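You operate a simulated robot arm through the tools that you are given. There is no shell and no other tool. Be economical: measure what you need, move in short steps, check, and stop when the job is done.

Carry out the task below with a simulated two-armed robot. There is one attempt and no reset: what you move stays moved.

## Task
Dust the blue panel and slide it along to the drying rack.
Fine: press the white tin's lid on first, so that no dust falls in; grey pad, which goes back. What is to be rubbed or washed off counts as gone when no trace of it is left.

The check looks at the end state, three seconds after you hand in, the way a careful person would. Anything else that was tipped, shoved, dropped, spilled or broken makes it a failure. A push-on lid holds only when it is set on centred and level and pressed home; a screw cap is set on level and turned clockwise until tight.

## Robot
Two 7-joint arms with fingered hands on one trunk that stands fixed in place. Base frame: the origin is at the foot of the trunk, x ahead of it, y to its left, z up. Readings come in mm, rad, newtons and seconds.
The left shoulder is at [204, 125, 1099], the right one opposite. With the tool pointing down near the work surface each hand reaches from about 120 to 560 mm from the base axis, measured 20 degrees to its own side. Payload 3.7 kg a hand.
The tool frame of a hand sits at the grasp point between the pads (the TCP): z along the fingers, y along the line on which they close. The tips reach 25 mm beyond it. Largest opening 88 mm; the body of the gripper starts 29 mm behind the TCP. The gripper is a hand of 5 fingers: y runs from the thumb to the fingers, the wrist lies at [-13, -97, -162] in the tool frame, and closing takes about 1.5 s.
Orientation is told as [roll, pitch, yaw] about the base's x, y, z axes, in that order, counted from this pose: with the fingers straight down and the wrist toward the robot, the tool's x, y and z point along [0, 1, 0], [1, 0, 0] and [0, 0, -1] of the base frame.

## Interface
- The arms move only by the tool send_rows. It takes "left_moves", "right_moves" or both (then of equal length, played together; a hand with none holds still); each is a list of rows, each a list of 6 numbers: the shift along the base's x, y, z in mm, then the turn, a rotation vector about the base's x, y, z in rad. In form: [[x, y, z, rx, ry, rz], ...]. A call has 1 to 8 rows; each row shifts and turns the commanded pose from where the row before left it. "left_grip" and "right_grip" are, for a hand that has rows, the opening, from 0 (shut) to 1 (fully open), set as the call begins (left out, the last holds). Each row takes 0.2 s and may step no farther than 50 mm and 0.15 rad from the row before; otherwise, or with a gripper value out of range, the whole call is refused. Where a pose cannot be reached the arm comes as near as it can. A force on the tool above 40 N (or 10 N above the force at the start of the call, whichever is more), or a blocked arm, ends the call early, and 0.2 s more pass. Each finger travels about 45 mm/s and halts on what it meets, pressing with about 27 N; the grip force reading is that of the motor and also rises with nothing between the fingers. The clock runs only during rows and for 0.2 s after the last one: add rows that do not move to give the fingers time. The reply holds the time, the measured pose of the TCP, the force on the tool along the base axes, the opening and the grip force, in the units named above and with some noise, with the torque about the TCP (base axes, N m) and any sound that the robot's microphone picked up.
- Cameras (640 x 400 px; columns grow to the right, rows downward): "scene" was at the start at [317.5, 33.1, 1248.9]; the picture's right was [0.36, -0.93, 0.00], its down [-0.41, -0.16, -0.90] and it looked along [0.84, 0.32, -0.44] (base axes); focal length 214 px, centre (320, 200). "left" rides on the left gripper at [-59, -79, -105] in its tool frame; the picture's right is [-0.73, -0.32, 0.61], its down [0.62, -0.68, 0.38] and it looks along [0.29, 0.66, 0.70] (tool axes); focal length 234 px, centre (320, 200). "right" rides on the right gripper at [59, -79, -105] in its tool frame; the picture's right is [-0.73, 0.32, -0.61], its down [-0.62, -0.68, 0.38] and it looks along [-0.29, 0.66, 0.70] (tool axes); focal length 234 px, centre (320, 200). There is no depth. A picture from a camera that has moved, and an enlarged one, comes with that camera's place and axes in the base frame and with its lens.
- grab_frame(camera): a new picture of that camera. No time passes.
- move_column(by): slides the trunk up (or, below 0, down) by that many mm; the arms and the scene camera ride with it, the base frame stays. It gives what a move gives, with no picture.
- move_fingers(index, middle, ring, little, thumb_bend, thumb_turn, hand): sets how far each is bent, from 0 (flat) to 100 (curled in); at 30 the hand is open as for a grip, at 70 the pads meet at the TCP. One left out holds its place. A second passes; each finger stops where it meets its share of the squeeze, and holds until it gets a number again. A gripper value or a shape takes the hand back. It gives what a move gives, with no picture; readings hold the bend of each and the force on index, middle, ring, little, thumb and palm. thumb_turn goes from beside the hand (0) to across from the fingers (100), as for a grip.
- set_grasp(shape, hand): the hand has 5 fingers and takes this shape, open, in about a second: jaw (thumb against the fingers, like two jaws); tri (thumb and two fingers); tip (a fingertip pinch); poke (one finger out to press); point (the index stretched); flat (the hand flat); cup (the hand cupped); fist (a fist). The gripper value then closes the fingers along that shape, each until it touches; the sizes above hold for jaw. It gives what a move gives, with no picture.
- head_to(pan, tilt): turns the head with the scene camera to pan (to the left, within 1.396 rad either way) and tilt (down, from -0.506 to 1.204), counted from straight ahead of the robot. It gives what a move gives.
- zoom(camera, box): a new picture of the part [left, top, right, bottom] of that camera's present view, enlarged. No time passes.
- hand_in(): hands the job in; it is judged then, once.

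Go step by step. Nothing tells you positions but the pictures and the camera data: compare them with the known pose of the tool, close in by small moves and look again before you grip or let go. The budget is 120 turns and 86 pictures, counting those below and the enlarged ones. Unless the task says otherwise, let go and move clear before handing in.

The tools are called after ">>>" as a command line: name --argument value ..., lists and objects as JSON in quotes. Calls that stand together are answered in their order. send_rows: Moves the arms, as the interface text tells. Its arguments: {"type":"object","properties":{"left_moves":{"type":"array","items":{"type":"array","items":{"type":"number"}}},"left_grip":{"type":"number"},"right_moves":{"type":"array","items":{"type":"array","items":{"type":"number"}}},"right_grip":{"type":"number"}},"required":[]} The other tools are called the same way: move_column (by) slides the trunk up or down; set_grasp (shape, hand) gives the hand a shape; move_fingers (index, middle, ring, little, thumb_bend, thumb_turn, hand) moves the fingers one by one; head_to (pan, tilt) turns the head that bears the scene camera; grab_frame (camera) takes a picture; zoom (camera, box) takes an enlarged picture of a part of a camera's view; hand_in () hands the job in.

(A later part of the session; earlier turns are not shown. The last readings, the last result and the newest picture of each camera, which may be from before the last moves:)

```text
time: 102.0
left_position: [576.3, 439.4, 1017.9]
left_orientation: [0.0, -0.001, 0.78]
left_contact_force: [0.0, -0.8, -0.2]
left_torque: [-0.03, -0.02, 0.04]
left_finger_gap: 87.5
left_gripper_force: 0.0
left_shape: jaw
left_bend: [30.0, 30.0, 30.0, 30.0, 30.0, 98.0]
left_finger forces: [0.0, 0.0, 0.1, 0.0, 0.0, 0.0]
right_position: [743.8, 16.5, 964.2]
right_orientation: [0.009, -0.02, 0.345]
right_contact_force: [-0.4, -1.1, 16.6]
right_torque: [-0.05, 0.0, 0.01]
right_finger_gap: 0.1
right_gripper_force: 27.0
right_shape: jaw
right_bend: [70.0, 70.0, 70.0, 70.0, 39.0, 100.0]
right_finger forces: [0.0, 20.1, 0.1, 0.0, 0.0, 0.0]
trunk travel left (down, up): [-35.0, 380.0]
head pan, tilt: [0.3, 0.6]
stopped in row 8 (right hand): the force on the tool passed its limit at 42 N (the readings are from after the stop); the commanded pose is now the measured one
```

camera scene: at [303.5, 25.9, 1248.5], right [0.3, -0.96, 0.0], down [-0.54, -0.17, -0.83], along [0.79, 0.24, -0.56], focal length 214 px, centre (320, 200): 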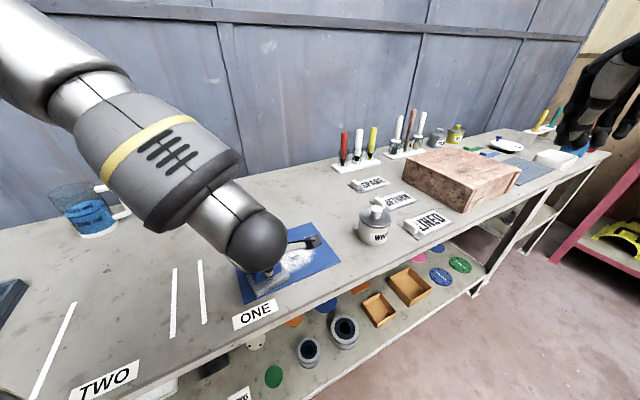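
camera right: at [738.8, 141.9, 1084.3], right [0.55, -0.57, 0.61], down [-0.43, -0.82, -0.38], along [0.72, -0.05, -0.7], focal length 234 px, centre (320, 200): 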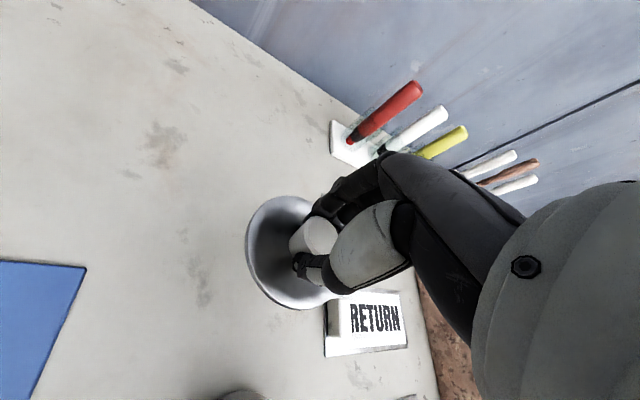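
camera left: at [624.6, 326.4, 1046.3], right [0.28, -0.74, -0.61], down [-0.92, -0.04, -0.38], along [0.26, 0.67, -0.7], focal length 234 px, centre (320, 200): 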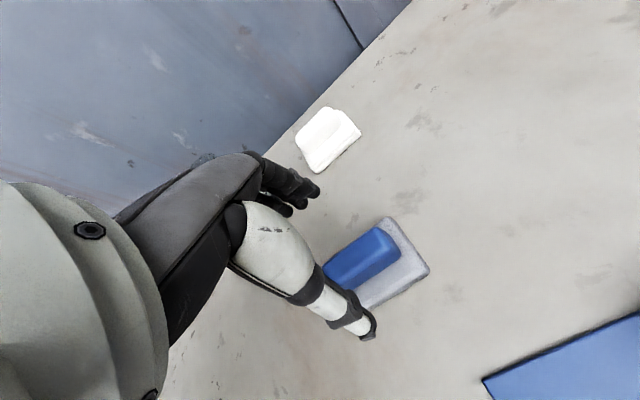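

No further snap and 42 N held, so the lid sits home. I withdraw the right hand and bring the left over the panel's black handle at about (675, 272), with the trunk raised for sliding.

>>> send_rows --right_moves '[[0, 0, 40, 0, 0, 0], [0, 0, 40, 0, 0, 0], [-10, -20, 30, 0, 0, -0.05], [-20, -40, 10, 0, 0, -0.1], [-25, -40, 0, 0, 0, -0.1], [-25, -40, 0, 0, 0, -0.1], [-25, -40, 0, 0, 0, -0.1]]'

>>> move_column --by 100

>>> send_rows --left_moves '[[14, -24, -10, 0, 0, -0.006], [14, -24, -20, 0, 0, -0.006], [14, -24, -25, 0, 0, -0.006], [14, -24, -25, 0, 0, -0.006], [14, -24, -25, 0, 0, -0.006], [14, -24, -25, 0, 0, -0.006], [14, -24, -25, 0, 0, -0.006], [0, 0, -15, 0, 0, 0]]'

>>> zoom --camera "scene" --box '[180, 150, 420, 300]'

>>> grab_frame --camera "left"

```text
time: 103.6
left_position: [576.0, 439.8, 1017.9]
left_orientation: [0.0, -0.001, 0.781]
left_contact_force: [-0.1, -0.5, -0.7]
left_torque: [-0.01, 0.03, 0.0]
left_finger_gap: 87.5
left_gripper_force: 0.0
left_shape: jaw
left_bend: [30.0, 30.0, 30.0, 30.0, 30.0, 98.0]
left_finger forces: [0.1, 0.0, 0.0, 0.0, 0.0, 0.1]
right_position: [639.5, -164.3, 1081.7]
right_orientation: [0.006, -0.013, -0.106]
right_contact_force: [-0.2, 1.4, 0.1]
right_torque: [0.01, -0.03, 0.04]
right_finger_gap: 0.1
right_gripper_force: 26.7
right_shape: jaw
right_bend: [70.0, 70.0, 70.0, 70.0, 40.0, 100.0]
right_finger forces: [0.1, 0.1, 0.0, 0.0, 0.0, 0.0]
trunk travel left (down, up): [-35.0, 380.0]
head pan, tilt: [0.3, 0.6]
```

```text
time: 104.9
left_position: [579.2, 439.1, 1116.9]
left_orientation: [0.002, 0.003, 0.782]
left_contact_force: [-0.3, 0.6, -0.3]
left_torque: [-0.04, 0.0, 0.0]
left_finger_gap: 87.3
left_gripper_force: 0.0
left_shape: jaw
left_bend: [30.0, 30.0, 30.0, 30.0, 30.0, 98.0]
left_finger forces: [0.0, 0.0, 0.1, 0.1, 0.0, 0.0]
right_position: [642.0, -164.6, 1178.0]
right_orientation: [0.007, -0.008, -0.103]
right_contact_force: [-0.2, 1.3, 0.9]
right_torque: [-0.01, -0.02, -0.01]
right_finger_gap: 0.0
right_gripper_force: 26.9
right_shape: jaw
right_bend: [70.0, 70.0, 70.0, 70.0, 40.0, 100.0]
right_finger forces: [0.0, 0.0, 0.0, 0.1, 0.1, 0.2]
trunk travel left (down, up): [-135.0, 280.0]
head pan, tilt: [0.3, 0.6]
```

```text
time: 106.7
left_position: [675.6, 273.4, 949.1]
left_orientation: [-0.001, 0.001, 0.739]
left_contact_force: [-0.4, 0.4, -0.7]
left_torque: [0.03, 0.0, 0.0]
left_finger_gap: 87.5
left_gripper_force: 0.2
left_shape: jaw
left_bend: [30.0, 30.0, 30.0, 30.0, 30.0, 98.0]
left_finger forces: [0.0, 0.1, 0.0, 0.0, 0.0, 0.0]
right_position: [640.3, -162.5, 1180.2]
right_orientation: [0.006, -0.012, -0.103]
right_contact_force: [0.2, -0.1, -0.9]
right_torque: [-0.02, -0.03, -0.01]
right_finger_gap: 0.1
right_gripper_force: 27.0
right_shape: jaw
right_bend: [70.0, 70.0, 70.0, 70.0, 40.0, 100.0]
right_finger forces: [0.0, 0.0, 0.0, 0.1, 0.1, 0.0]
trunk travel left (down, up): [-135.0, 280.0]
head pan, tilt: [0.3, 0.6]
```

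```text
2.67 times, centred on (300, 225) of scene
camera zoom: at [305.4, 26.3, 1247.7], right [0.3, -0.96, 0.0], down [-0.54, -0.17, -0.83], along [0.79, 0.24, -0.56], focal length 572 px, centre (373, 133)
```

zoom: 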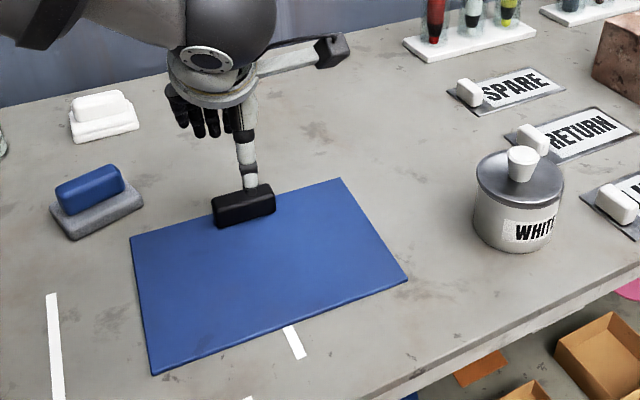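

```text
13 pictures are left
camera left: at [656.1, 176.6, 1054.6], right [0.25, -0.75, -0.61], down [-0.92, 0.0, -0.38], along [0.29, 0.66, -0.7], focal length 234 px, centre (320, 200)
```

left: 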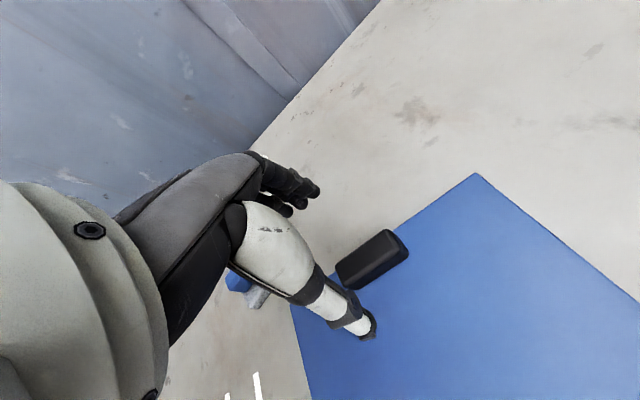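

The panel is spotless and the handle lies right under the grasp point. I descend, stopping just above the panel, and grip the handle.

>>> send_rows --left_moves '[[1, -2, -20, 0, 0, 0], [0, 0, -20, 0, 0, 0], [0, 0, -10, 0, 0, 0], [0, 0, -8, 0, 0, 0], [0, 0, 0, 0, 0, 0]]'

>>> send_rows --left_moves '[[0, 0, 0, 0, 0, 0], [0, 0, 0, 0, 0, 0], [0, 0, 0, 0, 0, 0], [0, 0, 0, 0, 0, 0], [0, 0, 0, 0, 0, 0], [0, 0, 0, 0, 0, 0], [0, 0, 0, 0, 0, 0], [0, 0, 0, 0, 0, 0]]' --left_grip 0

```text
time: 107.9
left_position: [676.0, 268.6, 890.3]
left_orientation: [0.001, 0.002, 0.741]
left_contact_force: [0.2, -0.5, -0.1]
left_torque: [-0.01, 0.03, 0.0]
left_finger_gap: 87.8
left_gripper_force: 0.1
left_shape: jaw
left_bend: [30.0, 30.0, 30.0, 30.0, 30.0, 98.0]
left_finger forces: [0.0, 0.0, 0.0, 0.0, 0.1, 0.2]
right_position: [639.9, -163.0, 1181.5]
right_orientation: [0.007, -0.013, -0.103]
right_contact_force: [-0.3, -0.5, 0.0]
right_torque: [-0.02, 0.0, 0.03]
right_finger_gap: 0.0
right_gripper_force: 27.2
right_shape: jaw
right_bend: [70.0, 70.0, 70.0, 70.0, 40.0, 100.0]
right_finger forces: [0.0, 0.0, 0.0, 0.1, 0.0, 0.0]
trunk travel left (down, up): [-135.0, 280.0]
head pan, tilt: [0.3, 0.6]
```

```text
time: 109.7
left_position: [676.1, 269.4, 891.1]
left_orientation: [0.001, 0.001, 0.739]
left_contact_force: [-0.6, 0.2, -0.6]
left_torque: [0.02, 0.01, -0.07]
left_finger_gap: 19.7
left_gripper_force: 26.8
left_shape: jaw
left_bend: [74.0, 52.0, 49.0, 54.0, 74.0, 100.0]
left_finger forces: [12.6, 6.8, 3.0, 0.3, 24.0, 0.0]
right_position: [640.8, -162.7, 1181.0]
right_orientation: [0.007, -0.011, -0.103]
right_contact_force: [-0.4, -0.2, 0.6]
right_torque: [0.01, 0.01, 0.02]
right_finger_gap: 0.2
right_gripper_force: 27.1
right_shape: jaw
right_bend: [70.0, 70.0, 70.0, 70.0, 40.0, 100.0]
right_finger forces: [0.1, 0.0, 0.0, 0.0, 0.0, 0.0]
trunk travel left (down, up): [-135.0, 280.0]
head pan, tilt: [0.3, 0.6]
```

The handle is held. I slide the panel left along the bench, bringing it also back square and into line with the marked strip.

>>> send_rows --left_moves '[[-16.5, 12, 0, 0, 0, 0.005], [-16.5, 12, 0, 0, 0, 0.005], [-16.5, 12, 0, 0, 0, 0.005], [-16.5, 12, 0, 0, 0, 0.005], [-16.5, 12, 0, 0, 0, 0.005], [-16.5, 12, 0, 0, 0, 0.005], [-16.5, 12, 0, 0, 0, 0.005], [-16.5, 12, 0, 0, 0, 0.005]]'

>>> send_rows --left_moves '[[-14, 14.3, 0, 0, 0, 0], [-14, 14.3, 0, 0, 0, 0], [-14, 14.3, 0, 0, 0, 0], [-14, 14.3, 0, 0, 0, 0], [-14, 14.3, 0, 0, 0, 0], [-14, 14.3, 0, 0, 0, 0], [0, 0, 0, 0, 0, 0]]'

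>>> head_to --pan 0.75 --tilt 0.75

>>> grab_frame --camera "scene"

```text
time: 111.5
left_position: [544.4, 367.1, 890.1]
left_orientation: [-0.002, -0.002, 0.782]
left_contact_force: [0.9, -0.6, -0.3]
left_torque: [0.1, -0.05, 0.12]
left_finger_gap: 18.8
left_gripper_force: 27.0
left_shape: jaw
left_bend: [74.0, 55.0, 60.0, 54.0, 76.0, 96.0]
left_finger forces: [18.8, 5.1, 0.1, 0.0, 23.9, 0.0]
right_position: [640.8, -163.4, 1181.9]
right_orientation: [0.005, -0.014, -0.104]
right_contact_force: [-0.1, 0.9, -0.3]
right_torque: [0.02, -0.03, 0.02]
right_finger_gap: 0.0
right_gripper_force: 26.9
right_shape: jaw
right_bend: [70.0, 70.0, 70.0, 70.0, 40.0, 100.0]
right_finger forces: [0.0, 0.0, 0.0, 0.0, 0.0, 0.0]
trunk travel left (down, up): [-135.0, 280.0]
head pan, tilt: [0.3, 0.6]
```

```text
time: 113.1
left_position: [458.8, 450.2, 889.4]
left_orientation: [0.001, 0.0, 0.781]
left_contact_force: [1.2, -2.3, 0.0]
left_torque: [0.05, -0.06, 0.14]
left_finger_gap: 18.9
left_gripper_force: 27.1
left_shape: jaw
left_bend: [74.0, 56.0, 60.0, 54.0, 76.0, 94.0]
left_finger forces: [19.2, 4.4, 0.1, 0.1, 25.2, 0.0]
right_position: [640.0, -162.7, 1181.0]
right_orientation: [0.008, -0.013, -0.103]
right_contact_force: [-0.4, 0.1, 0.4]
right_torque: [0.0, 0.02, -0.02]
right_finger_gap: 0.0
right_gripper_force: 26.3
right_shape: jaw
right_bend: [70.0, 70.0, 70.0, 70.0, 40.0, 100.0]
right_finger forces: [0.1, 0.0, 0.0, 0.0, 0.0, 0.0]
trunk travel left (down, up): [-135.0, 280.0]
head pan, tilt: [0.3, 0.6]
```

```text
time: 114.0
left_position: [459.6, 449.8, 890.1]
left_orientation: [0.001, 0.0, 0.78]
left_contact_force: [-1.1, -0.3, 0.5]
left_torque: [0.08, 0.03, 0.13]
left_finger_gap: 18.6
left_gripper_force: 27.2
left_shape: jaw
left_bend: [74.0, 56.0, 60.0, 54.0, 76.0, 95.0]
left_finger forces: [19.5, 4.7, 0.0, 0.1, 25.0, 0.1]
right_position: [639.9, -164.3, 1181.8]
right_orientation: [0.006, -0.012, -0.102]
right_contact_force: [-0.6, 1.1, -0.6]
right_torque: [0.01, 0.03, 0.02]
right_finger_gap: 0.3
right_gripper_force: 26.5
right_shape: jaw
right_bend: [70.0, 70.0, 70.0, 70.0, 40.0, 100.0]
right_finger forces: [0.0, 0.0, 0.0, 0.1, 0.0, 0.1]
trunk travel left (down, up): [-135.0, 280.0]
head pan, tilt: [0.75, 0.75]
```

```text
12 pictures are left
camera scene: at [281.8, 56.6, 1234.7], right [0.68, -0.73, 0.0], down [-0.5, -0.46, -0.73], along [0.54, 0.5, -0.68], focal length 214 px, centre (320, 200)
```

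scene: 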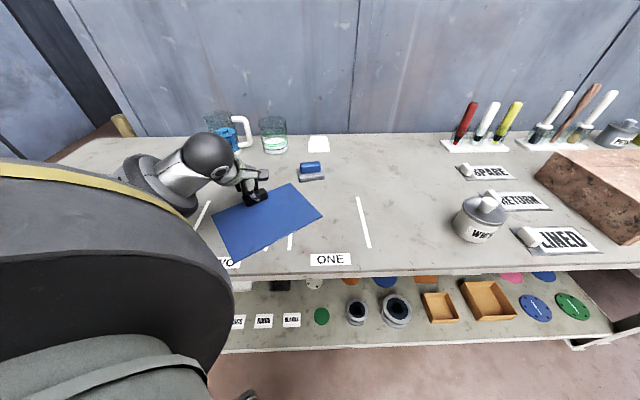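

The panel swung about its handle while it trailed (some 30° turned), so I will instead press the fingertips on its middle and carry it by friction, as the pad did. I first check the tin, whose lid looks a bit odd, and the panel's pose.

>>> zoom --camera "scene" --box '[440, 180, 520, 250]'

>>> send_rows --left_moves '[[0, 0, 0, 0, 0, 0], [0, 0, 0, 0, 0, 0], [0, 0, 0, 0, 0, 0], [0, 0, 0, 0, 0, 0], [0, 0, 0, 0, 0, 0], [0, 0, 20, 0, 0, 0], [0, 0, 40, 0, 0, 0], [0, 0, 40, 0, 0, 0]]' --left_grip 1

>>> zoom --camera "scene" --box '[170, 150, 380, 281]'

```text
5.71 times, centred on (480, 215) of scene
camera zoom: at [281.8, 56.6, 1234.7], right [0.68, -0.73, 0.0], down [-0.5, -0.46, -0.73], along [0.54, 0.5, -0.68], focal length 1226 px, centre (-594, 114)
```

zoom: 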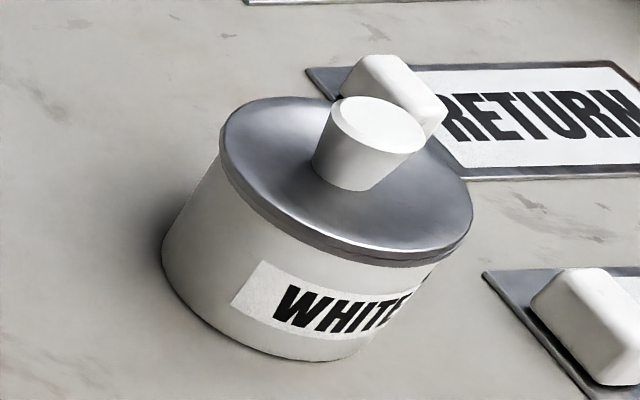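

```text
time: 115.8
left_position: [460.9, 449.6, 990.8]
left_orientation: [0.0, -0.001, 0.781]
left_contact_force: [0.8, 0.2, 0.3]
left_torque: [0.03, 0.0, 0.01]
left_finger_gap: 87.7
left_gripper_force: 0.0
left_shape: jaw
left_bend: [30.0, 30.0, 30.0, 30.0, 30.0, 98.0]
left_finger forces: [0.1, 0.0, 0.0, 0.1, 0.1, 0.0]
right_position: [639.2, -163.7, 1181.3]
right_orientation: [0.007, -0.011, -0.102]
right_contact_force: [0.0, 0.5, -0.9]
right_torque: [0.01, 0.02, -0.03]
right_finger_gap: 0.0
right_gripper_force: 26.8
right_shape: jaw
right_bend: [70.0, 70.0, 70.0, 70.0, 40.0, 100.0]
right_finger forces: [0.0, 0.1, 0.0, 0.1, 0.0, 0.1]
trunk travel left (down, up): [-135.0, 280.0]
head pan, tilt: [0.75, 0.75]
```

```text
3.05 times, centred on (275, 216) of scene
camera zoom: at [281.5, 56.4, 1234.8], right [0.68, -0.73, 0.0], down [-0.5, -0.47, -0.73], along [0.54, 0.5, -0.68], focal length 654 px, centre (457, 153)
```

zoom: 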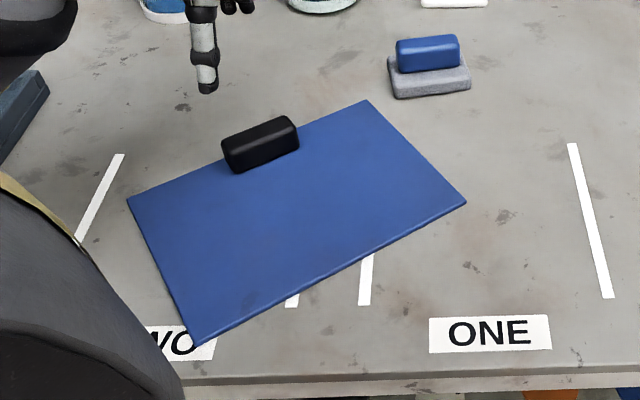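

The tin is fine: the slant is only lens perspective at the picture's edge. The panel's centre is at about (455, 388), turned 34°; I close the left fingers, turn them to match and come down on its middle.

>>> send_rows --left_moves '[[0, -9, 0, 0, 0, 0.075], [-1, -9, 0, 0, 0, 0.075], [-1, -9, 0, 0, 0, 0.075], [-1, -9, 0, 0, 0, 0.075], [-1, -9, 0, 0, 0, 0.075], [-1, -9, 0, 0, 0, 0.075], [-1, -8, -30, 0, 0, 0.075], [0, 0, -40, 0, 0, 0.075]]' --left_grip 0

>>> send_rows --left_moves '[[0, 0, -20, 0, 0, 0], [0, 0, -5, 0, 0, 0], [0, 0, -4, 0, 0, 0], [0, 0, -3, 0, 0, 0], [0, 0, -2, 0, 0, 0], [0, 0, 0, 0, 0, 0]]'

```text
time: 117.6
left_position: [466.0, 396.4, 922.5]
left_orientation: [0.0, -0.001, 1.383]
left_contact_force: [0.2, -0.2, -0.5]
left_torque: [-0.03, 0.0, 0.0]
left_finger_gap: 0.0
left_gripper_force: 26.7
left_shape: jaw
left_bend: [70.0, 70.0, 70.0, 70.0, 39.0, 100.0]
left_finger forces: [0.0, 0.1, 0.0, 0.0, 0.0, 0.0]
left hand out of reach, approached as far as the arm can: row 4, 6, 7
right_position: [639.0, -162.9, 1180.1]
right_orientation: [0.006, -0.013, -0.103]
right_contact_force: [1.1, 0.9, 0.3]
right_torque: [0.01, -0.02, 0.01]
right_finger_gap: 0.1
right_gripper_force: 26.6
right_shape: jaw
right_bend: [70.0, 70.0, 70.0, 70.0, 40.0, 100.0]
right_finger forces: [0.0, 0.1, 0.0, 0.1, 0.0, 0.1]
trunk travel left (down, up): [-135.0, 280.0]
head pan, tilt: [0.75, 0.75]
```

```text
time: 119.0
left_position: [464.0, 394.3, 888.6]
left_orientation: [-0.001, -0.002, 1.379]
left_contact_force: [0.1, -0.6, 0.5]
left_torque: [0.01, -0.03, -0.02]
left_finger_gap: 0.0
left_gripper_force: 26.8
left_shape: jaw
left_bend: [70.0, 70.0, 70.0, 70.0, 39.0, 100.0]
left_finger forces: [0.0, 0.0, 0.0, 0.0, 0.1, 0.1]
right_position: [639.3, -163.7, 1181.9]
right_orientation: [0.008, -0.012, -0.103]
right_contact_force: [-1.2, -0.8, 0.7]
right_torque: [0.01, 0.02, -0.03]
right_finger_gap: 0.0
right_gripper_force: 27.1
right_shape: jaw
right_bend: [70.0, 70.0, 70.0, 70.0, 40.0, 100.0]
right_finger forces: [0.0, 0.0, 0.0, 0.1, 0.0, 0.0]
trunk travel left (down, up): [-135.0, 280.0]
head pan, tilt: [0.75, 0.75]
```

Contact is not made yet and the arm is near its inner limit. I raise the trunk a little more for freedom and come down on the panel's centre again.

>>> move_column --by 80

>>> send_rows --left_moves '[[-5, -4, -30, 0, 0, 0], [-4, -3, -30, 0, 0, 0], [0, 0, -15, 0, 0, 0], [0, 0, -5, 0, 0, 0], [0, 0, -2, 0, 0, 0], [0, 0, -2, 0, 0, 0], [0, 0, 0, 0, 0, 0]]'

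```text
time: 120.2
left_position: [465.6, 394.1, 967.6]
left_orientation: [0.003, -0.001, 1.381]
left_contact_force: [0.9, 0.6, -1.0]
left_torque: [0.01, 0.03, -0.02]
left_finger_gap: 0.1
left_gripper_force: 26.9
left_shape: jaw
left_bend: [70.0, 70.0, 70.0, 70.0, 39.0, 100.0]
left_finger forces: [0.0, 0.0, 0.1, 0.0, 0.0, 0.0]
right_position: [641.3, -163.3, 1258.7]
right_orientation: [0.007, -0.008, -0.102]
right_contact_force: [-0.1, -0.2, -1.1]
right_torque: [-0.02, 0.0, -0.01]
right_finger_gap: 0.0
right_gripper_force: 26.6
right_shape: jaw
right_bend: [70.0, 70.0, 70.0, 70.0, 40.0, 100.0]
right_finger forces: [0.0, 0.1, 0.0, 0.0, 0.0, 0.0]
trunk travel left (down, up): [-215.0, 200.0]
head pan, tilt: [0.75, 0.75]
```

```text
time: 121.8
left_position: [455.2, 388.6, 885.7]
left_orientation: [0.002, 0.0, 1.38]
left_contact_force: [0.3, -0.4, 0.3]
left_torque: [0.03, 0.01, 0.03]
left_finger_gap: 0.2
left_gripper_force: 26.8
left_shape: jaw
left_bend: [70.0, 70.0, 70.0, 70.0, 39.0, 100.0]
left_finger forces: [0.0, 0.1, 0.0, 0.0, 0.0, 0.0]
right_position: [639.4, -162.9, 1261.2]
right_orientation: [0.008, -0.013, -0.103]
right_contact_force: [0.7, 0.3, 0.0]
right_torque: [-0.06, -0.02, -0.01]
right_finger_gap: 0.0
right_gripper_force: 26.8
right_shape: jaw
right_bend: [70.0, 70.0, 70.0, 70.0, 40.0, 100.0]
right_finger forces: [0.0, 0.1, 0.1, 0.1, 0.0, 0.0]
trunk travel left (down, up): [-215.0, 200.0]
head pan, tilt: [0.75, 0.75]
```

>>> send_rows --left_moves '[[0, 0, -2, 0, 0, 0], [0, 0, -2, 0, 0, 0], [0, 0, -2, 0, 0, 0], [0, 0, 0, 0, 0, 0]]'

```text
time: 122.8
left_position: [455.4, 388.9, 881.2]
left_orientation: [-0.004, -0.003, 1.382]
left_contact_force: [-1.2, 5.4, 15.5]
left_torque: [0.17, 0.04, 0.0]
left_finger_gap: 0.0
left_gripper_force: 26.5
left_shape: jaw
left_bend: [70.0, 70.0, 70.0, 70.0, 39.0, 100.0]
left_finger forces: [0.0, 22.6, 0.0, 0.0, 0.0, 0.0]
right_position: [639.1, -165.0, 1262.6]
right_orientation: [0.007, -0.014, -0.104]
right_contact_force: [-0.2, 0.3, -0.8]
right_torque: [0.0, 0.01, 0.01]
right_finger_gap: 0.4
right_gripper_force: 26.8
right_shape: jaw
right_bend: [70.0, 70.0, 70.0, 70.0, 40.0, 100.0]
right_finger forces: [0.1, 0.1, 0.0, 0.0, 0.1, 0.0]
trunk travel left (down, up): [-215.0, 200.0]
head pan, tilt: [0.75, 0.75]
```

Only the middle fingertip presses, so it makes a pivot; dragging from the panel's left end will swing it straight. I change to the poke shape so no other finger can catch the tray, and look where its tip is.

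>>> send_rows --left_moves '[[0, 0, 20, 0, 0, 0], [0, 0, 30, 0, 0, 0], [-22, 4, 20, 0, 0, 0], [-22, 4, 0, 0, 0, 0], [-22, 4, 0, 0, 0, 0], [-22, 4, 0, 0, 0, 0]]'

>>> set_grasp --hand "left" --shape "poke"

>>> grab_frame --camera "left"

>>> zoom --camera "scene" --box '[130, 130, 370, 280]'

```text
time: 124.2
left_position: [368.3, 405.8, 949.1]
left_orientation: [0.002, -0.003, 1.38]
left_contact_force: [-0.1, 0.1, 0.4]
left_torque: [0.0, 0.04, 0.0]
left_finger_gap: 0.0
left_gripper_force: 27.4
left_shape: jaw
left_bend: [70.0, 70.0, 70.0, 70.0, 39.0, 100.0]
left_finger forces: [0.0, 0.1, 0.1, 0.0, 0.1, 0.1]
right_position: [638.9, -163.6, 1262.2]
right_orientation: [0.008, -0.012, -0.105]
right_contact_force: [0.1, 0.5, 0.2]
right_torque: [0.0, -0.01, 0.03]
right_finger_gap: 0.1
right_gripper_force: 26.9
right_shape: jaw
right_bend: [70.0, 70.0, 70.0, 70.0, 40.0, 100.0]
right_finger forces: [0.1, 0.0, 0.1, 0.1, 0.0, 0.0]
trunk travel left (down, up): [-215.0, 200.0]
head pan, tilt: [0.75, 0.75]
```

```text
time: 125.1
left_position: [369.1, 406.5, 947.3]
left_orientation: [0.0, 0.0, 1.38]
left_contact_force: [-0.7, -0.3, 0.4]
left_torque: [0.01, 0.0, 0.03]
left_finger_gap: 0.0
left_gripper_force: 0.2
left_shape: poke
left_bend: [70.0, 71.0, 99.0, 99.0, 97.0, 100.0]
left_finger forces: [0.0, 0.0, 0.0, 0.0, 0.1, 0.0]
right_position: [639.7, -164.0, 1261.4]
right_orientation: [0.006, -0.013, -0.104]
right_contact_force: [0.5, 0.6, 0.2]
right_torque: [-0.03, 0.0, 0.01]
right_finger_gap: 0.0
right_gripper_force: 26.8
right_shape: jaw
right_bend: [70.0, 70.0, 70.0, 70.0, 40.0, 100.0]
right_finger forces: [0.0, 0.0, 0.0, 0.0, 0.0, 0.0]
trunk travel left (down, up): [-215.0, 200.0]
head pan, tilt: [0.75, 0.75]
```

```text
9 pictures are left
camera left: at [411.2, 318.4, 1053.8], right [0.65, -0.45, -0.61], down [-0.74, -0.55, -0.38], along [-0.16, 0.7, -0.7], focal length 234 px, centre (320, 200)
```

left: 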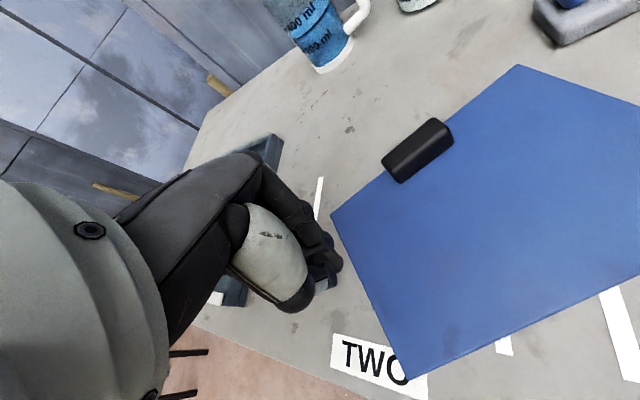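

```text
2.67 times, centred on (250, 205) of scene
camera zoom: at [194.5, 56.6, 1324.3], right [0.68, -0.73, 0.0], down [-0.5, -0.47, -0.73], along [0.54, 0.5, -0.68], focal length 572 px, centre (507, 187)
```

zoom: 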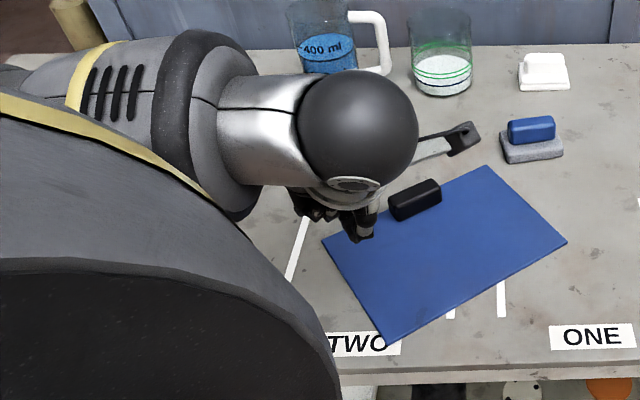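

The fingertip is right below the grasp point. I set it down on the panel's left part at about (381, 403), ready to pull the panel left.

>>> send_rows --left_moves '[[6, -2, -20, 0, 0, 0], [6, -2, -25, 0, 0, 0], [0, 0, -15, 0, 0, 0], [0, 0, -4, 0, 0, 0], [0, 0, -2, 0, 0, 0], [0, 0, -1, 0, 0, 0], [0, 0, 0, 0, 0, 0]]'

```text
time: 126.7
left_position: [378.4, 400.6, 880.7]
left_orientation: [0.001, -0.001, 1.382]
left_contact_force: [-0.5, 0.7, -0.2]
left_torque: [0.02, 0.05, 0.03]
left_finger_gap: 0.2
left_gripper_force: 0.1
left_shape: poke
left_bend: [70.0, 71.0, 99.0, 99.0, 97.0, 100.0]
left_finger forces: [0.1, 0.0, 0.1, 0.1, 0.0, 0.0]
right_position: [639.7, -163.2, 1260.8]
right_orientation: [0.007, -0.011, -0.103]
right_contact_force: [-0.6, 0.0, 0.0]
right_torque: [-0.03, 0.0, 0.0]
right_finger_gap: 0.1
right_gripper_force: 26.8
right_shape: jaw
right_bend: [70.0, 70.0, 70.0, 70.0, 40.0, 100.0]
right_finger forces: [0.0, 0.0, 0.0, 0.0, 0.1, 0.0]
trunk travel left (down, up): [-215.0, 200.0]
head pan, tilt: [0.75, 0.75]
```

>>> send_rows --left_moves '[[0, 0, -2, 0, 0, 0], [0, 0, -1.5, 0, 0, 0], [0, 0, -1, 0, 0, 0], [0, 0, 0, 0, 0, 0]]'

```text
time: 127.7
left_position: [378.7, 401.2, 877.3]
left_orientation: [0.0, 0.001, 1.383]
left_contact_force: [-0.3, 0.9, 0.1]
left_torque: [-0.01, 0.01, -0.01]
left_finger_gap: 0.0
left_gripper_force: 0.0
left_shape: poke
left_bend: [70.0, 71.0, 99.0, 99.0, 97.0, 100.0]
left_finger forces: [0.0, 0.0, 0.0, 0.0, 0.0, 0.1]
right_position: [639.2, -163.1, 1261.4]
right_orientation: [0.007, -0.012, -0.103]
right_contact_force: [0.3, 0.4, 0.1]
right_torque: [-0.01, 0.02, -0.01]
right_finger_gap: 0.2
right_gripper_force: 26.9
right_shape: jaw
right_bend: [70.0, 70.0, 70.0, 70.0, 40.0, 100.0]
right_finger forces: [0.1, 0.0, 0.1, 0.0, 0.0, 0.0]
trunk travel left (down, up): [-215.0, 200.0]
head pan, tilt: [0.75, 0.75]
```

No contact yet; I go on down in small steps.

>>> send_rows --left_moves '[[0, 0, -2, 0, 0, 0], [0, 0, -2, 0, 0, 0], [0, 0, -2, 0, 0, 0], [0, 0, -1, 0, 0, 0], [0, 0, 0, 0, 0, 0]]'

```text
time: 128.9
left_position: [379.2, 400.4, 871.0]
left_orientation: [0.0, -0.001, 1.381]
left_contact_force: [0.4, -0.9, 7.2]
left_torque: [-0.17, 0.04, 0.04]
left_finger_gap: 0.1
left_gripper_force: 0.1
left_shape: poke
left_bend: [70.0, 71.0, 99.0, 99.0, 97.0, 100.0]
left_finger forces: [0.0, 0.1, 0.0, 0.0, 0.0, 0.0]
right_position: [639.7, -164.1, 1260.5]
right_orientation: [0.004, -0.015, -0.102]
right_contact_force: [-0.4, -0.1, -0.2]
right_torque: [-0.03, -0.02, 0.0]
right_finger_gap: 0.1
right_gripper_force: 27.2
right_shape: jaw
right_bend: [70.0, 70.0, 70.0, 70.0, 40.0, 100.0]
right_finger forces: [0.0, 0.1, 0.0, 0.0, 0.0, 0.0]
trunk travel left (down, up): [-215.0, 200.0]
head pan, tilt: [0.75, 0.75]
```

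The fist's thumb side touches at about (374, 377), which also suits swinging the panel straight. I press a bit more and pull left slowly.

>>> send_rows --left_moves '[[0, 0, -1, 0, 0, 0], [0, 0, -1, 0, 0, 0], [-6, 7.5, 0, 0, 0, 0], [-12.6, 15.3, 0, 0, 0, 0], [-12.6, 15.3, 0, 0, 0, 0], [-12.6, 15.3, 0, 0, 0, 0]]'

>>> zoom --camera "scene" --box '[130, 130, 370, 280]'

```text
time: 130.3
left_position: [336.6, 453.7, 867.2]
left_orientation: [0.003, 0.003, 1.382]
left_contact_force: [0.1, 0.4, 0.6]
left_torque: [0.01, 0.0, -0.01]
left_finger_gap: 0.0
left_gripper_force: 0.0
left_shape: poke
left_bend: [70.0, 71.0, 99.0, 99.0, 97.0, 100.0]
left_finger forces: [0.1, 0.0, 0.0, 0.0, 0.1, 0.0]
right_position: [639.9, -165.0, 1260.8]
right_orientation: [0.006, -0.014, -0.103]
right_contact_force: [0.1, 0.4, -0.1]
right_torque: [0.05, 0.0, 0.02]
right_finger_gap: 0.3
right_gripper_force: 27.2
right_shape: jaw
right_bend: [70.0, 70.0, 70.0, 70.0, 40.0, 100.0]
right_finger forces: [0.1, 0.0, 0.0, 0.1, 0.1, 0.0]
trunk travel left (down, up): [-215.0, 200.0]
head pan, tilt: [0.75, 0.75]
```

```text
2.67 times, centred on (250, 205) of scene
camera zoom: at [194.8, 56.3, 1324.0], right [0.68, -0.73, 0.0], down [-0.5, -0.46, -0.73], along [0.54, 0.5, -0.68], focal length 572 px, centre (507, 187)
```

zoom: 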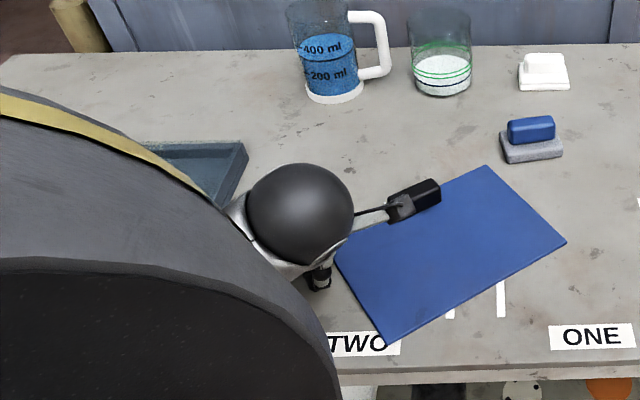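

The fist slid off without moving the panel. The grey pad did carry it firmly, so I will use the pad once more to draw the panel over and then put it back; first I fetch it.

>>> send_rows --left_moves '[[0, 0, 40, 0, 0, 0], [0, 0, 40, 0, 0, -0.1], [20, 0, 30, 0, 0, -0.1], [35, -4, 0, 0, 0, -0.1], [40, -4, 0, 0, 0, -0.1], [40, -4, 0, 0, 0, -0.1], [40, -4, 0, 0, 0, -0.1], [40, -4, 0, 0, 0, 0]]'

>>> set_grasp --hand "left" --shape "jaw"

>>> send_rows --left_moves '[[40, -4, 0, 0, 0, 0], [40, -4, 0, 0, 0, 0], [5, -2, 0, 0, 0, 0], [0, 0, 0, 0, 0, 0]]' --left_grip 1

```text
time: 132.1
left_position: [553.6, 438.2, 976.4]
left_orientation: [0.002, 0.002, 0.782]
left_contact_force: [0.5, 0.6, 0.1]
left_torque: [-0.02, 0.04, 0.01]
left_finger_gap: 0.0
left_gripper_force: 0.0
left_shape: poke
left_bend: [70.0, 71.0, 99.0, 99.0, 97.0, 100.0]
left_finger forces: [0.1, 0.1, 0.0, 0.1, 0.0, 0.1]
left hand out of reach, approached as far as the arm can: row 2
right_position: [641.6, -164.9, 1259.8]
right_orientation: [0.008, -0.013, -0.103]
right_contact_force: [0.3, 0.2, 0.3]
right_torque: [0.02, 0.02, -0.03]
right_finger_gap: 0.0
right_gripper_force: 26.8
right_shape: jaw
right_bend: [70.0, 70.0, 70.0, 70.0, 40.0, 100.0]
right_finger forces: [0.0, 0.0, 0.0, 0.1, 0.1, 0.0]
trunk travel left (down, up): [-215.0, 200.0]
head pan, tilt: [0.75, 0.75]
```

```text
time: 133.0
left_position: [551.3, 437.4, 976.9]
left_orientation: [0.001, 0.001, 0.779]
left_contact_force: [0.3, -0.4, 0.0]
left_torque: [0.01, 0.01, 0.02]
left_finger_gap: 87.8
left_gripper_force: 0.0
left_shape: jaw
left_bend: [30.0, 30.0, 30.0, 30.0, 30.0, 98.0]
left_finger forces: [0.0, 0.0, 0.1, 0.0, 0.0, 0.1]
right_position: [638.7, -163.6, 1260.9]
right_orientation: [0.006, -0.011, -0.104]
right_contact_force: [0.4, 1.0, -0.7]
right_torque: [0.03, -0.01, 0.02]
right_finger_gap: 0.0
right_gripper_force: 27.1
right_shape: jaw
right_bend: [70.0, 70.0, 70.0, 70.0, 40.0, 100.0]
right_finger forces: [0.0, 0.0, 0.1, 0.0, 0.0, 0.0]
trunk travel left (down, up): [-215.0, 200.0]
head pan, tilt: [0.75, 0.75]
```

```text
time: 134.0
left_position: [635.8, 427.2, 978.4]
left_orientation: [0.0, -0.001, 0.78]
left_contact_force: [0.6, -0.4, 0.4]
left_torque: [0.02, 0.04, -0.02]
left_finger_gap: 87.6
left_gripper_force: 0.0
left_shape: jaw
left_bend: [30.0, 30.0, 30.0, 30.0, 30.0, 98.0]
left_finger forces: [0.0, 0.0, 0.0, 0.1, 0.1, 0.1]
right_position: [640.1, -163.3, 1261.6]
right_orientation: [0.006, -0.012, -0.104]
right_contact_force: [-0.5, -0.7, -0.2]
right_torque: [0.0, -0.01, 0.01]
right_finger_gap: 0.1
right_gripper_force: 27.1
right_shape: jaw
right_bend: [70.0, 70.0, 70.0, 70.0, 40.0, 100.0]
right_finger forces: [0.0, 0.0, 0.1, 0.1, 0.0, 0.1]
trunk travel left (down, up): [-215.0, 200.0]
head pan, tilt: [0.75, 0.75]
```

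The hand is above the pad at the very spot where I let go of it. I go down and grip it again.

>>> send_rows --left_moves '[[0.8, -2.5, -30, 0, 0, 0], [0, 0, -30, 0, 0, 0], [0, 0, -15, 0, 0, 0], [0, 0, -7, 0, 0, 0], [0, 0, 0, 0, 0, 0]]'

>>> send_rows --left_moves '[[0, 0, 0, 0, 0, 0], [0, 0, 0, 0, 0, 0], [0, 0, 0, 0, 0, 0], [0, 0, 0, 0, 0, 0], [0, 0, 0, 0, 0, 0], [0, 0, 0, 0, 0, 0], [0, 0, 0, 0, 0, 0], [0, 0, 0, 0, 0, 0]]' --left_grip 0

>>> send_rows --left_moves '[[0, 0, 25, 0, 0, 0], [0, 0, 30, 0, 0, 0.05], [-36, -5, 15, 0, 0, 0.09], [-40, -5, 0, 0, 0, 0.09], [-40, -5, 0, 0, 0, 0.09], [-40, -5, 0, 0, 0, 0.09], [-40, -5, 0, 0, 0, 0.09], [-40, 0, 0, 0, 0, 0.09]]'

```text
time: 135.2
left_position: [637.4, 423.5, 895.0]
left_orientation: [0.001, 0.001, 0.78]
left_contact_force: [0.8, 0.9, 0.2]
left_torque: [0.0, 0.01, -0.01]
left_finger_gap: 87.7
left_gripper_force: 0.0
left_shape: jaw
left_bend: [30.0, 30.0, 30.0, 30.0, 30.0, 98.0]
left_finger forces: [0.1, 0.1, 0.1, 0.0, 0.0, 0.0]
right_position: [639.4, -164.7, 1260.8]
right_orientation: [0.008, -0.013, -0.103]
right_contact_force: [0.2, 0.7, -0.3]
right_torque: [-0.03, 0.0, -0.01]
right_finger_gap: 0.0
right_gripper_force: 26.7
right_shape: jaw
right_bend: [70.0, 70.0, 70.0, 70.0, 40.0, 100.0]
right_finger forces: [0.1, 0.1, 0.0, 0.0, 0.0, 0.0]
trunk travel left (down, up): [-215.0, 200.0]
head pan, tilt: [0.75, 0.75]
```

```text
time: 137.0
left_position: [638.4, 424.3, 896.2]
left_orientation: [-0.001, 0.001, 0.78]
left_contact_force: [0.2, 0.2, 0.2]
left_torque: [0.02, -0.02, -0.06]
left_finger_gap: 19.0
left_gripper_force: 26.6
left_shape: jaw
left_bend: [73.0, 59.0, 61.0, 63.0, 75.0, 100.0]
left_finger forces: [13.8, 6.9, 3.0, 0.0, 23.7, 0.1]
right_position: [639.4, -163.3, 1261.1]
right_orientation: [0.006, -0.012, -0.104]
right_contact_force: [-0.4, -0.1, 0.5]
right_torque: [0.01, 0.01, 0.0]
right_finger_gap: 0.0
right_gripper_force: 27.0
right_shape: jaw
right_bend: [70.0, 70.0, 70.0, 70.0, 40.0, 100.0]
right_finger forces: [0.0, 0.0, 0.1, 0.1, 0.0, 0.1]
trunk travel left (down, up): [-215.0, 200.0]
head pan, tilt: [0.75, 0.75]
```

```text
time: 138.8
left_position: [401.4, 399.2, 964.0]
left_orientation: [0.002, 0.002, 1.376]
left_contact_force: [0.5, 1.2, 0.2]
left_torque: [0.03, -0.03, -0.02]
left_finger_gap: 19.1
left_gripper_force: 27.2
left_shape: jaw
left_bend: [73.0, 59.0, 62.0, 63.0, 75.0, 100.0]
left_finger forces: [14.3, 6.8, 2.8, 0.0, 23.8, 0.1]
right_position: [638.6, -163.7, 1261.0]
right_orientation: [0.007, -0.012, -0.102]
right_contact_force: [-0.6, -0.3, 0.3]
right_torque: [0.0, 0.0, 0.02]
right_finger_gap: 0.0
right_gripper_force: 26.7
right_shape: jaw
right_bend: [70.0, 70.0, 70.0, 70.0, 40.0, 100.0]
right_finger forces: [0.1, 0.0, 0.0, 0.0, 0.1, 0.0]
trunk travel left (down, up): [-215.0, 200.0]
head pan, tilt: [0.75, 0.75]
```

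The pad hangs over the panel's left half, turned like the panel. I lower it and press with about 18 N.

>>> send_rows --left_moves '[[0, 0, -30, 0, 0, 0], [0, 0, -25, 0, 0, 0], [0, 0, -6, 0, 0, 0], [0, 0, -2, 0, 0, 0], [0, 0, -2, 0, 0, 0], [0, 0, -1, 0, 0, 0], [0, 0, 0, 0, 0, 0]]'

```text
time: 140.4
left_position: [401.9, 396.8, 899.1]
left_orientation: [0.002, -0.003, 1.371]
left_contact_force: [-0.1, 0.7, 4.2]
left_torque: [0.08, -0.01, -0.03]
left_finger_gap: 19.0
left_gripper_force: 27.3
left_shape: jaw
left_bend: [73.0, 59.0, 62.0, 63.0, 75.0, 100.0]
left_finger forces: [14.9, 7.3, 3.1, 0.1, 24.0, 0.1]
right_position: [639.1, -163.7, 1262.1]
right_orientation: [0.005, -0.011, -0.103]
right_contact_force: [-0.1, -0.1, 0.4]
right_torque: [0.01, 0.02, -0.05]
right_finger_gap: 0.0
right_gripper_force: 26.7
right_shape: jaw
right_bend: [70.0, 70.0, 70.0, 70.0, 40.0, 100.0]
right_finger forces: [0.0, 0.0, 0.0, 0.0, 0.0, 0.0]
trunk travel left (down, up): [-215.0, 200.0]
head pan, tilt: [0.75, 0.75]
```

Contact is at 4 N; I press 2.5 mm more and drag the first half, turning the wrist as I go.

>>> send_rows --left_moves '[[0, 0, -1.5, 0, 0, 0], [0, 0, -1, 0, 0, 0], [-6, 8, 0, 0, 0, -0.04], [-8, 11, 0, 0, 0, -0.06], [-8, 11, 0, 0, 0, -0.06], [-8, 11, 0, 0, 0, -0.06], [-8, 11, 0, 0, 0, -0.06], [-8, 11, 0, 0, 0, -0.06]]'

>>> zoom --camera "scene" --box '[130, 130, 370, 280]'

```text
time: 142.2
left_position: [355.5, 458.1, 898.8]
left_orientation: [-0.002, -0.007, 1.03]
left_contact_force: [9.3, -9.3, 29.0]
left_torque: [-0.21, -0.41, 0.01]
left_finger_gap: 20.0
left_gripper_force: 26.5
left_shape: jaw
left_bend: [74.0, 63.0, 71.0, 63.0, 77.0, 95.0]
left_finger forces: [25.3, 3.2, 0.0, 0.0, 32.5, 0.1]
right_position: [638.6, -165.8, 1261.7]
right_orientation: [0.009, -0.013, -0.103]
right_contact_force: [0.3, -0.4, -0.8]
right_torque: [-0.01, -0.02, 0.03]
right_finger_gap: 0.2
right_gripper_force: 26.9
right_shape: jaw
right_bend: [70.0, 70.0, 70.0, 70.0, 40.0, 100.0]
right_finger forces: [0.1, 0.0, 0.1, 0.1, 0.0, 0.0]
trunk travel left (down, up): [-215.0, 200.0]
head pan, tilt: [0.75, 0.75]
```

```text
2.67 times, centred on (250, 205) of scene
camera zoom: at [193.6, 53.5, 1324.7], right [0.68, -0.73, 0.0], down [-0.5, -0.46, -0.73], along [0.54, 0.5, -0.68], focal length 572 px, centre (507, 187)
```

zoom: 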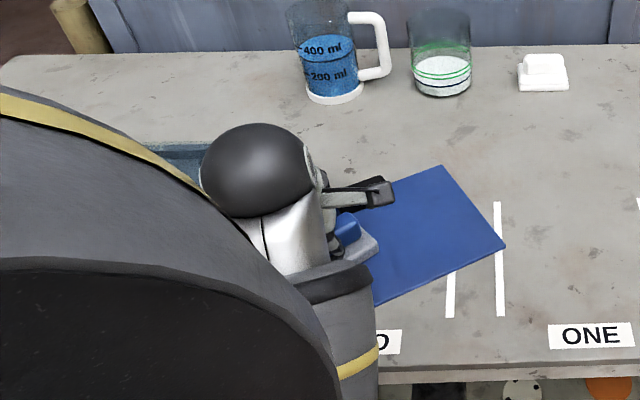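

The panel moved left but turned only a few degrees, since the pad pivots in my grip. I lift the pad, set it on the panel's right end and pull that end toward the robot to straighten it.

>>> send_rows --left_moves '[[0, 0, 20, 0, 0, 0], [0, 0, 30, 0, 0, 0], [32, -10, 0, 0, 0, 0.04], [32, -10, 0, 0, 0, 0.04], [32, -10, 0, 0, 0, 0.04], [32, -9.5, 0, 0, 0, 0.04], [0, 0, -25, 0, 0, 0], [0, 0, -19, 0, 0, 0]]'

>>> send_rows --left_moves '[[0, 0, -3, 0, 0, 0], [0, 0, -2, 0, 0, 0], [0, 0, -1.5, 0, 0, 0], [0, 0, 0, 0, 0, 0]]'

```text
time: 144.0
left_position: [484.2, 422.0, 902.8]
left_orientation: [-0.001, 0.001, 1.193]
left_contact_force: [0.8, -0.2, -0.1]
left_torque: [0.03, 0.01, 0.01]
left_finger_gap: 19.6
left_gripper_force: 27.2
left_shape: jaw
left_bend: [73.0, 61.0, 71.0, 63.0, 77.0, 97.0]
left_finger forces: [16.0, 6.9, 1.4, 0.1, 24.3, 0.1]
right_position: [640.1, -162.5, 1261.9]
right_orientation: [0.008, -0.011, -0.104]
right_contact_force: [-0.5, -0.7, -0.1]
right_torque: [0.0, -0.01, -0.02]
right_finger_gap: 0.2
right_gripper_force: 27.6
right_shape: jaw
right_bend: [70.0, 70.0, 70.0, 70.0, 40.0, 100.0]
right_finger forces: [0.0, 0.0, 0.0, 0.0, 0.0, 0.0]
trunk travel left (down, up): [-215.0, 200.0]
head pan, tilt: [0.75, 0.75]
```

```text
time: 145.0
left_position: [483.8, 421.9, 898.8]
left_orientation: [-0.005, -0.005, 1.19]
left_contact_force: [1.6, -0.8, 15.0]
left_torque: [0.2, -0.18, -0.02]
left_finger_gap: 19.4
left_gripper_force: 26.9
left_shape: jaw
left_bend: [74.0, 61.0, 71.0, 63.0, 77.0, 97.0]
left_finger forces: [25.2, 6.9, 1.3, 0.0, 26.0, 0.1]
right_position: [637.7, -165.0, 1261.7]
right_orientation: [0.01, -0.015, -0.105]
right_contact_force: [0.4, 0.2, -0.6]
right_torque: [0.01, -0.01, -0.02]
right_finger_gap: 0.2
right_gripper_force: 26.7
right_shape: jaw
right_bend: [70.0, 70.0, 70.0, 70.0, 40.0, 100.0]
right_finger forces: [0.0, 0.0, 0.0, 0.0, 0.0, 0.1]
trunk travel left (down, up): [-215.0, 200.0]
head pan, tilt: [0.75, 0.75]
```

Pressing with 15 N on the right end. I pull it toward the robot while turning the wrist clockwise.

>>> send_rows --left_moves '[[-4, -9, 0, 0, 0, -0.06], [-5, -10, 0, 0, 0, -0.07], [-6, -11, 0, 0, 0, -0.07], [-7, -11, 0, 0, 0, -0.07], [-8, -12, 0, 0, 0, -0.07], [-8, -12, 0, 0, 0, -0.07], [0, 0, 0, 0, 0, 0]]'

>>> zoom --camera "scene" --box '[130, 130, 370, 280]'

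```text
time: 146.6
left_position: [446.3, 357.6, 898.4]
left_orientation: [-0.003, -0.016, 0.783]
left_contact_force: [8.9, 12.2, 35.2]
left_torque: [0.9, -0.8, 0.16]
left_finger_gap: 21.1
left_gripper_force: 27.4
left_shape: jaw
left_bend: [74.0, 58.0, 71.0, 63.0, 78.0, 96.0]
left_finger forces: [48.2, 12.4, 2.0, 0.0, 21.3, 0.0]
right_position: [637.3, -164.5, 1262.0]
right_orientation: [0.008, -0.014, -0.102]
right_contact_force: [0.2, -0.1, -0.4]
right_torque: [0.02, 0.02, -0.03]
right_finger_gap: 0.2
right_gripper_force: 26.6
right_shape: jaw
right_bend: [70.0, 70.0, 70.0, 70.0, 40.0, 100.0]
right_finger forces: [0.0, 0.0, 0.1, 0.1, 0.0, 0.0]
trunk travel left (down, up): [-215.0, 200.0]
head pan, tilt: [0.75, 0.75]
```

```text
2.67 times, centred on (250, 205) of scene
camera zoom: at [192.9, 56.0, 1324.7], right [0.68, -0.73, 0.0], down [-0.5, -0.46, -0.73], along [0.54, 0.5, -0.68], focal length 572 px, centre (507, 187)
```

zoom: 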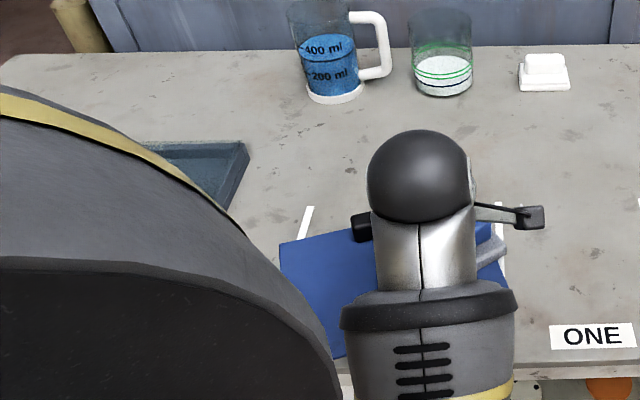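

The panel is nearly straight now (about 8° left) but a little near the front edge. I set the pad on its left end and pull it left and back.

>>> send_rows --left_moves '[[0, 0, 25, 0, 0, 0], [0, 0, 30, 0, 0, 0], [-30.6, 20, 0, 0, 0, 0], [-30.6, 20, 0, 0, 0, 0], [-30.6, 20, 0, 0, 0, 0], [-30.6, 20, 0, 0, 0, 0], [0, 0, -25, 0, 0, 0], [0, 0, -22, 0, 0, 0]]'

>>> send_rows --left_moves '[[0, 0, -3, 0, 0, 0], [0, 0, -2, 0, 0, 0], [0, 0, -1.5, 0, 0, 0], [0, 0, 0, 0, 0, 0]]'

```text
time: 148.4
left_position: [341.6, 456.3, 912.9]
left_orientation: [0.004, -0.043, 0.785]
left_contact_force: [-12.3, -6.0, 29.3]
left_torque: [-0.13, -0.1, 0.09]
left_finger_gap: 20.5
left_gripper_force: 27.7
left_shape: jaw
left_bend: [75.0, 64.0, 71.0, 63.0, 77.0, 95.0]
left_finger forces: [41.2, 2.8, 0.0, 0.0, 37.0, 0.0]
left hand out of reach, approached as far as the arm can: row 4, 5, 6
right_position: [638.1, -165.7, 1261.8]
right_orientation: [0.009, -0.013, -0.104]
right_contact_force: [0.2, -0.3, 0.7]
right_torque: [-0.03, -0.03, 0.01]
right_finger_gap: 0.0
right_gripper_force: 27.0
right_shape: jaw
right_bend: [70.0, 70.0, 70.0, 70.0, 40.0, 100.0]
right_finger forces: [0.0, 0.1, 0.0, 0.1, 0.0, 0.0]
trunk travel left (down, up): [-215.0, 200.0]
head pan, tilt: [0.75, 0.75]
stopped in row 8 (left hand): the force on the tool passed its limit at 59 N (the readings are from after the stop); the commanded pose is now the measured one
```

```text
time: 148.9
left_position: [341.7, 456.7, 912.2]
left_orientation: [0.009, -0.056, 0.785]
left_contact_force: [-9.8, -5.4, 24.3]
left_torque: [-0.03, -0.15, 0.05]
left_finger_gap: 20.6
left_gripper_force: 27.2
left_shape: jaw
left_bend: [75.0, 73.0, 71.0, 63.0, 76.0, 95.0]
left_finger forces: [41.3, 2.9, 0.1, 0.1, 31.5, 0.0]
right_position: [639.3, -165.8, 1261.8]
right_orientation: [0.01, -0.011, -0.102]
right_contact_force: [1.4, 0.1, -0.9]
right_torque: [-0.02, 0.01, 0.01]
right_finger_gap: 0.0
right_gripper_force: 27.3
right_shape: jaw
right_bend: [70.0, 70.0, 70.0, 70.0, 40.0, 100.0]
right_finger forces: [0.0, 0.0, 0.0, 0.0, 0.0, 0.0]
trunk travel left (down, up): [-215.0, 200.0]
head pan, tilt: [0.75, 0.75]
stopped in row 2 (left hand): the force on the tool passed its limit at 44 N (the readings are from after the stop); the commanded pose is now the measured one
```

The pad came down on something, probably the panel's handle, since the arm reached a slightly different spot. I lift and look.

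>>> send_rows --left_moves '[[0, 0, 20, 0, 0.02, 0], [0, 0, 25, 0, 0.02, 0], [0, 0, 25, -0.005, 0.015, 0], [0, 0, 0, 0, 0, 0]]'

>>> grab_frame --camera "left"

```text
time: 149.9
left_position: [347.9, 461.8, 977.2]
left_orientation: [0.041, 0.002, 0.781]
left_contact_force: [0.7, -1.0, -0.7]
left_torque: [0.0, 0.06, 0.0]
left_finger_gap: 18.8
left_gripper_force: 27.7
left_shape: jaw
left_bend: [73.0, 61.0, 71.0, 63.0, 77.0, 96.0]
left_finger forces: [16.8, 6.3, 0.9, 0.0, 23.9, 0.0]
left hand out of reach, approached as far as the arm can: row 3
right_position: [641.4, -163.7, 1259.7]
right_orientation: [0.008, -0.01, -0.102]
right_contact_force: [0.1, 0.7, -0.4]
right_torque: [0.03, 0.03, 0.01]
right_finger_gap: 0.0
right_gripper_force: 26.8
right_shape: jaw
right_bend: [70.0, 70.0, 70.0, 70.0, 40.0, 100.0]
right_finger forces: [0.1, 0.1, 0.0, 0.0, 0.0, 0.0]
trunk travel left (down, up): [-215.0, 200.0]
head pan, tilt: [0.75, 0.75]
```

```text
4 pictures are left
camera left: at [335.4, 362.4, 1080.2], right [0.26, -0.72, -0.64], down [-0.93, -0.03, -0.36], along [0.24, 0.69, -0.68], focal length 234 px, centre (320, 200)
```

left: 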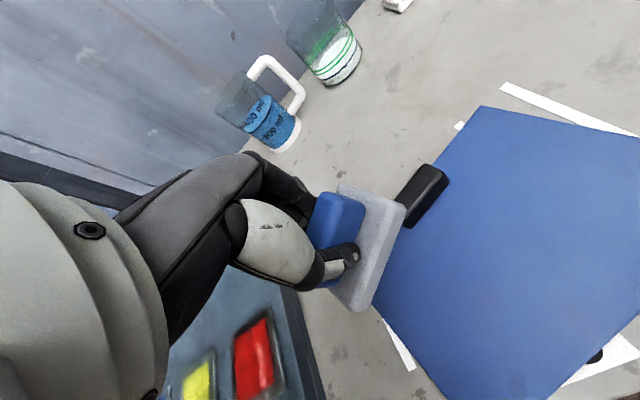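

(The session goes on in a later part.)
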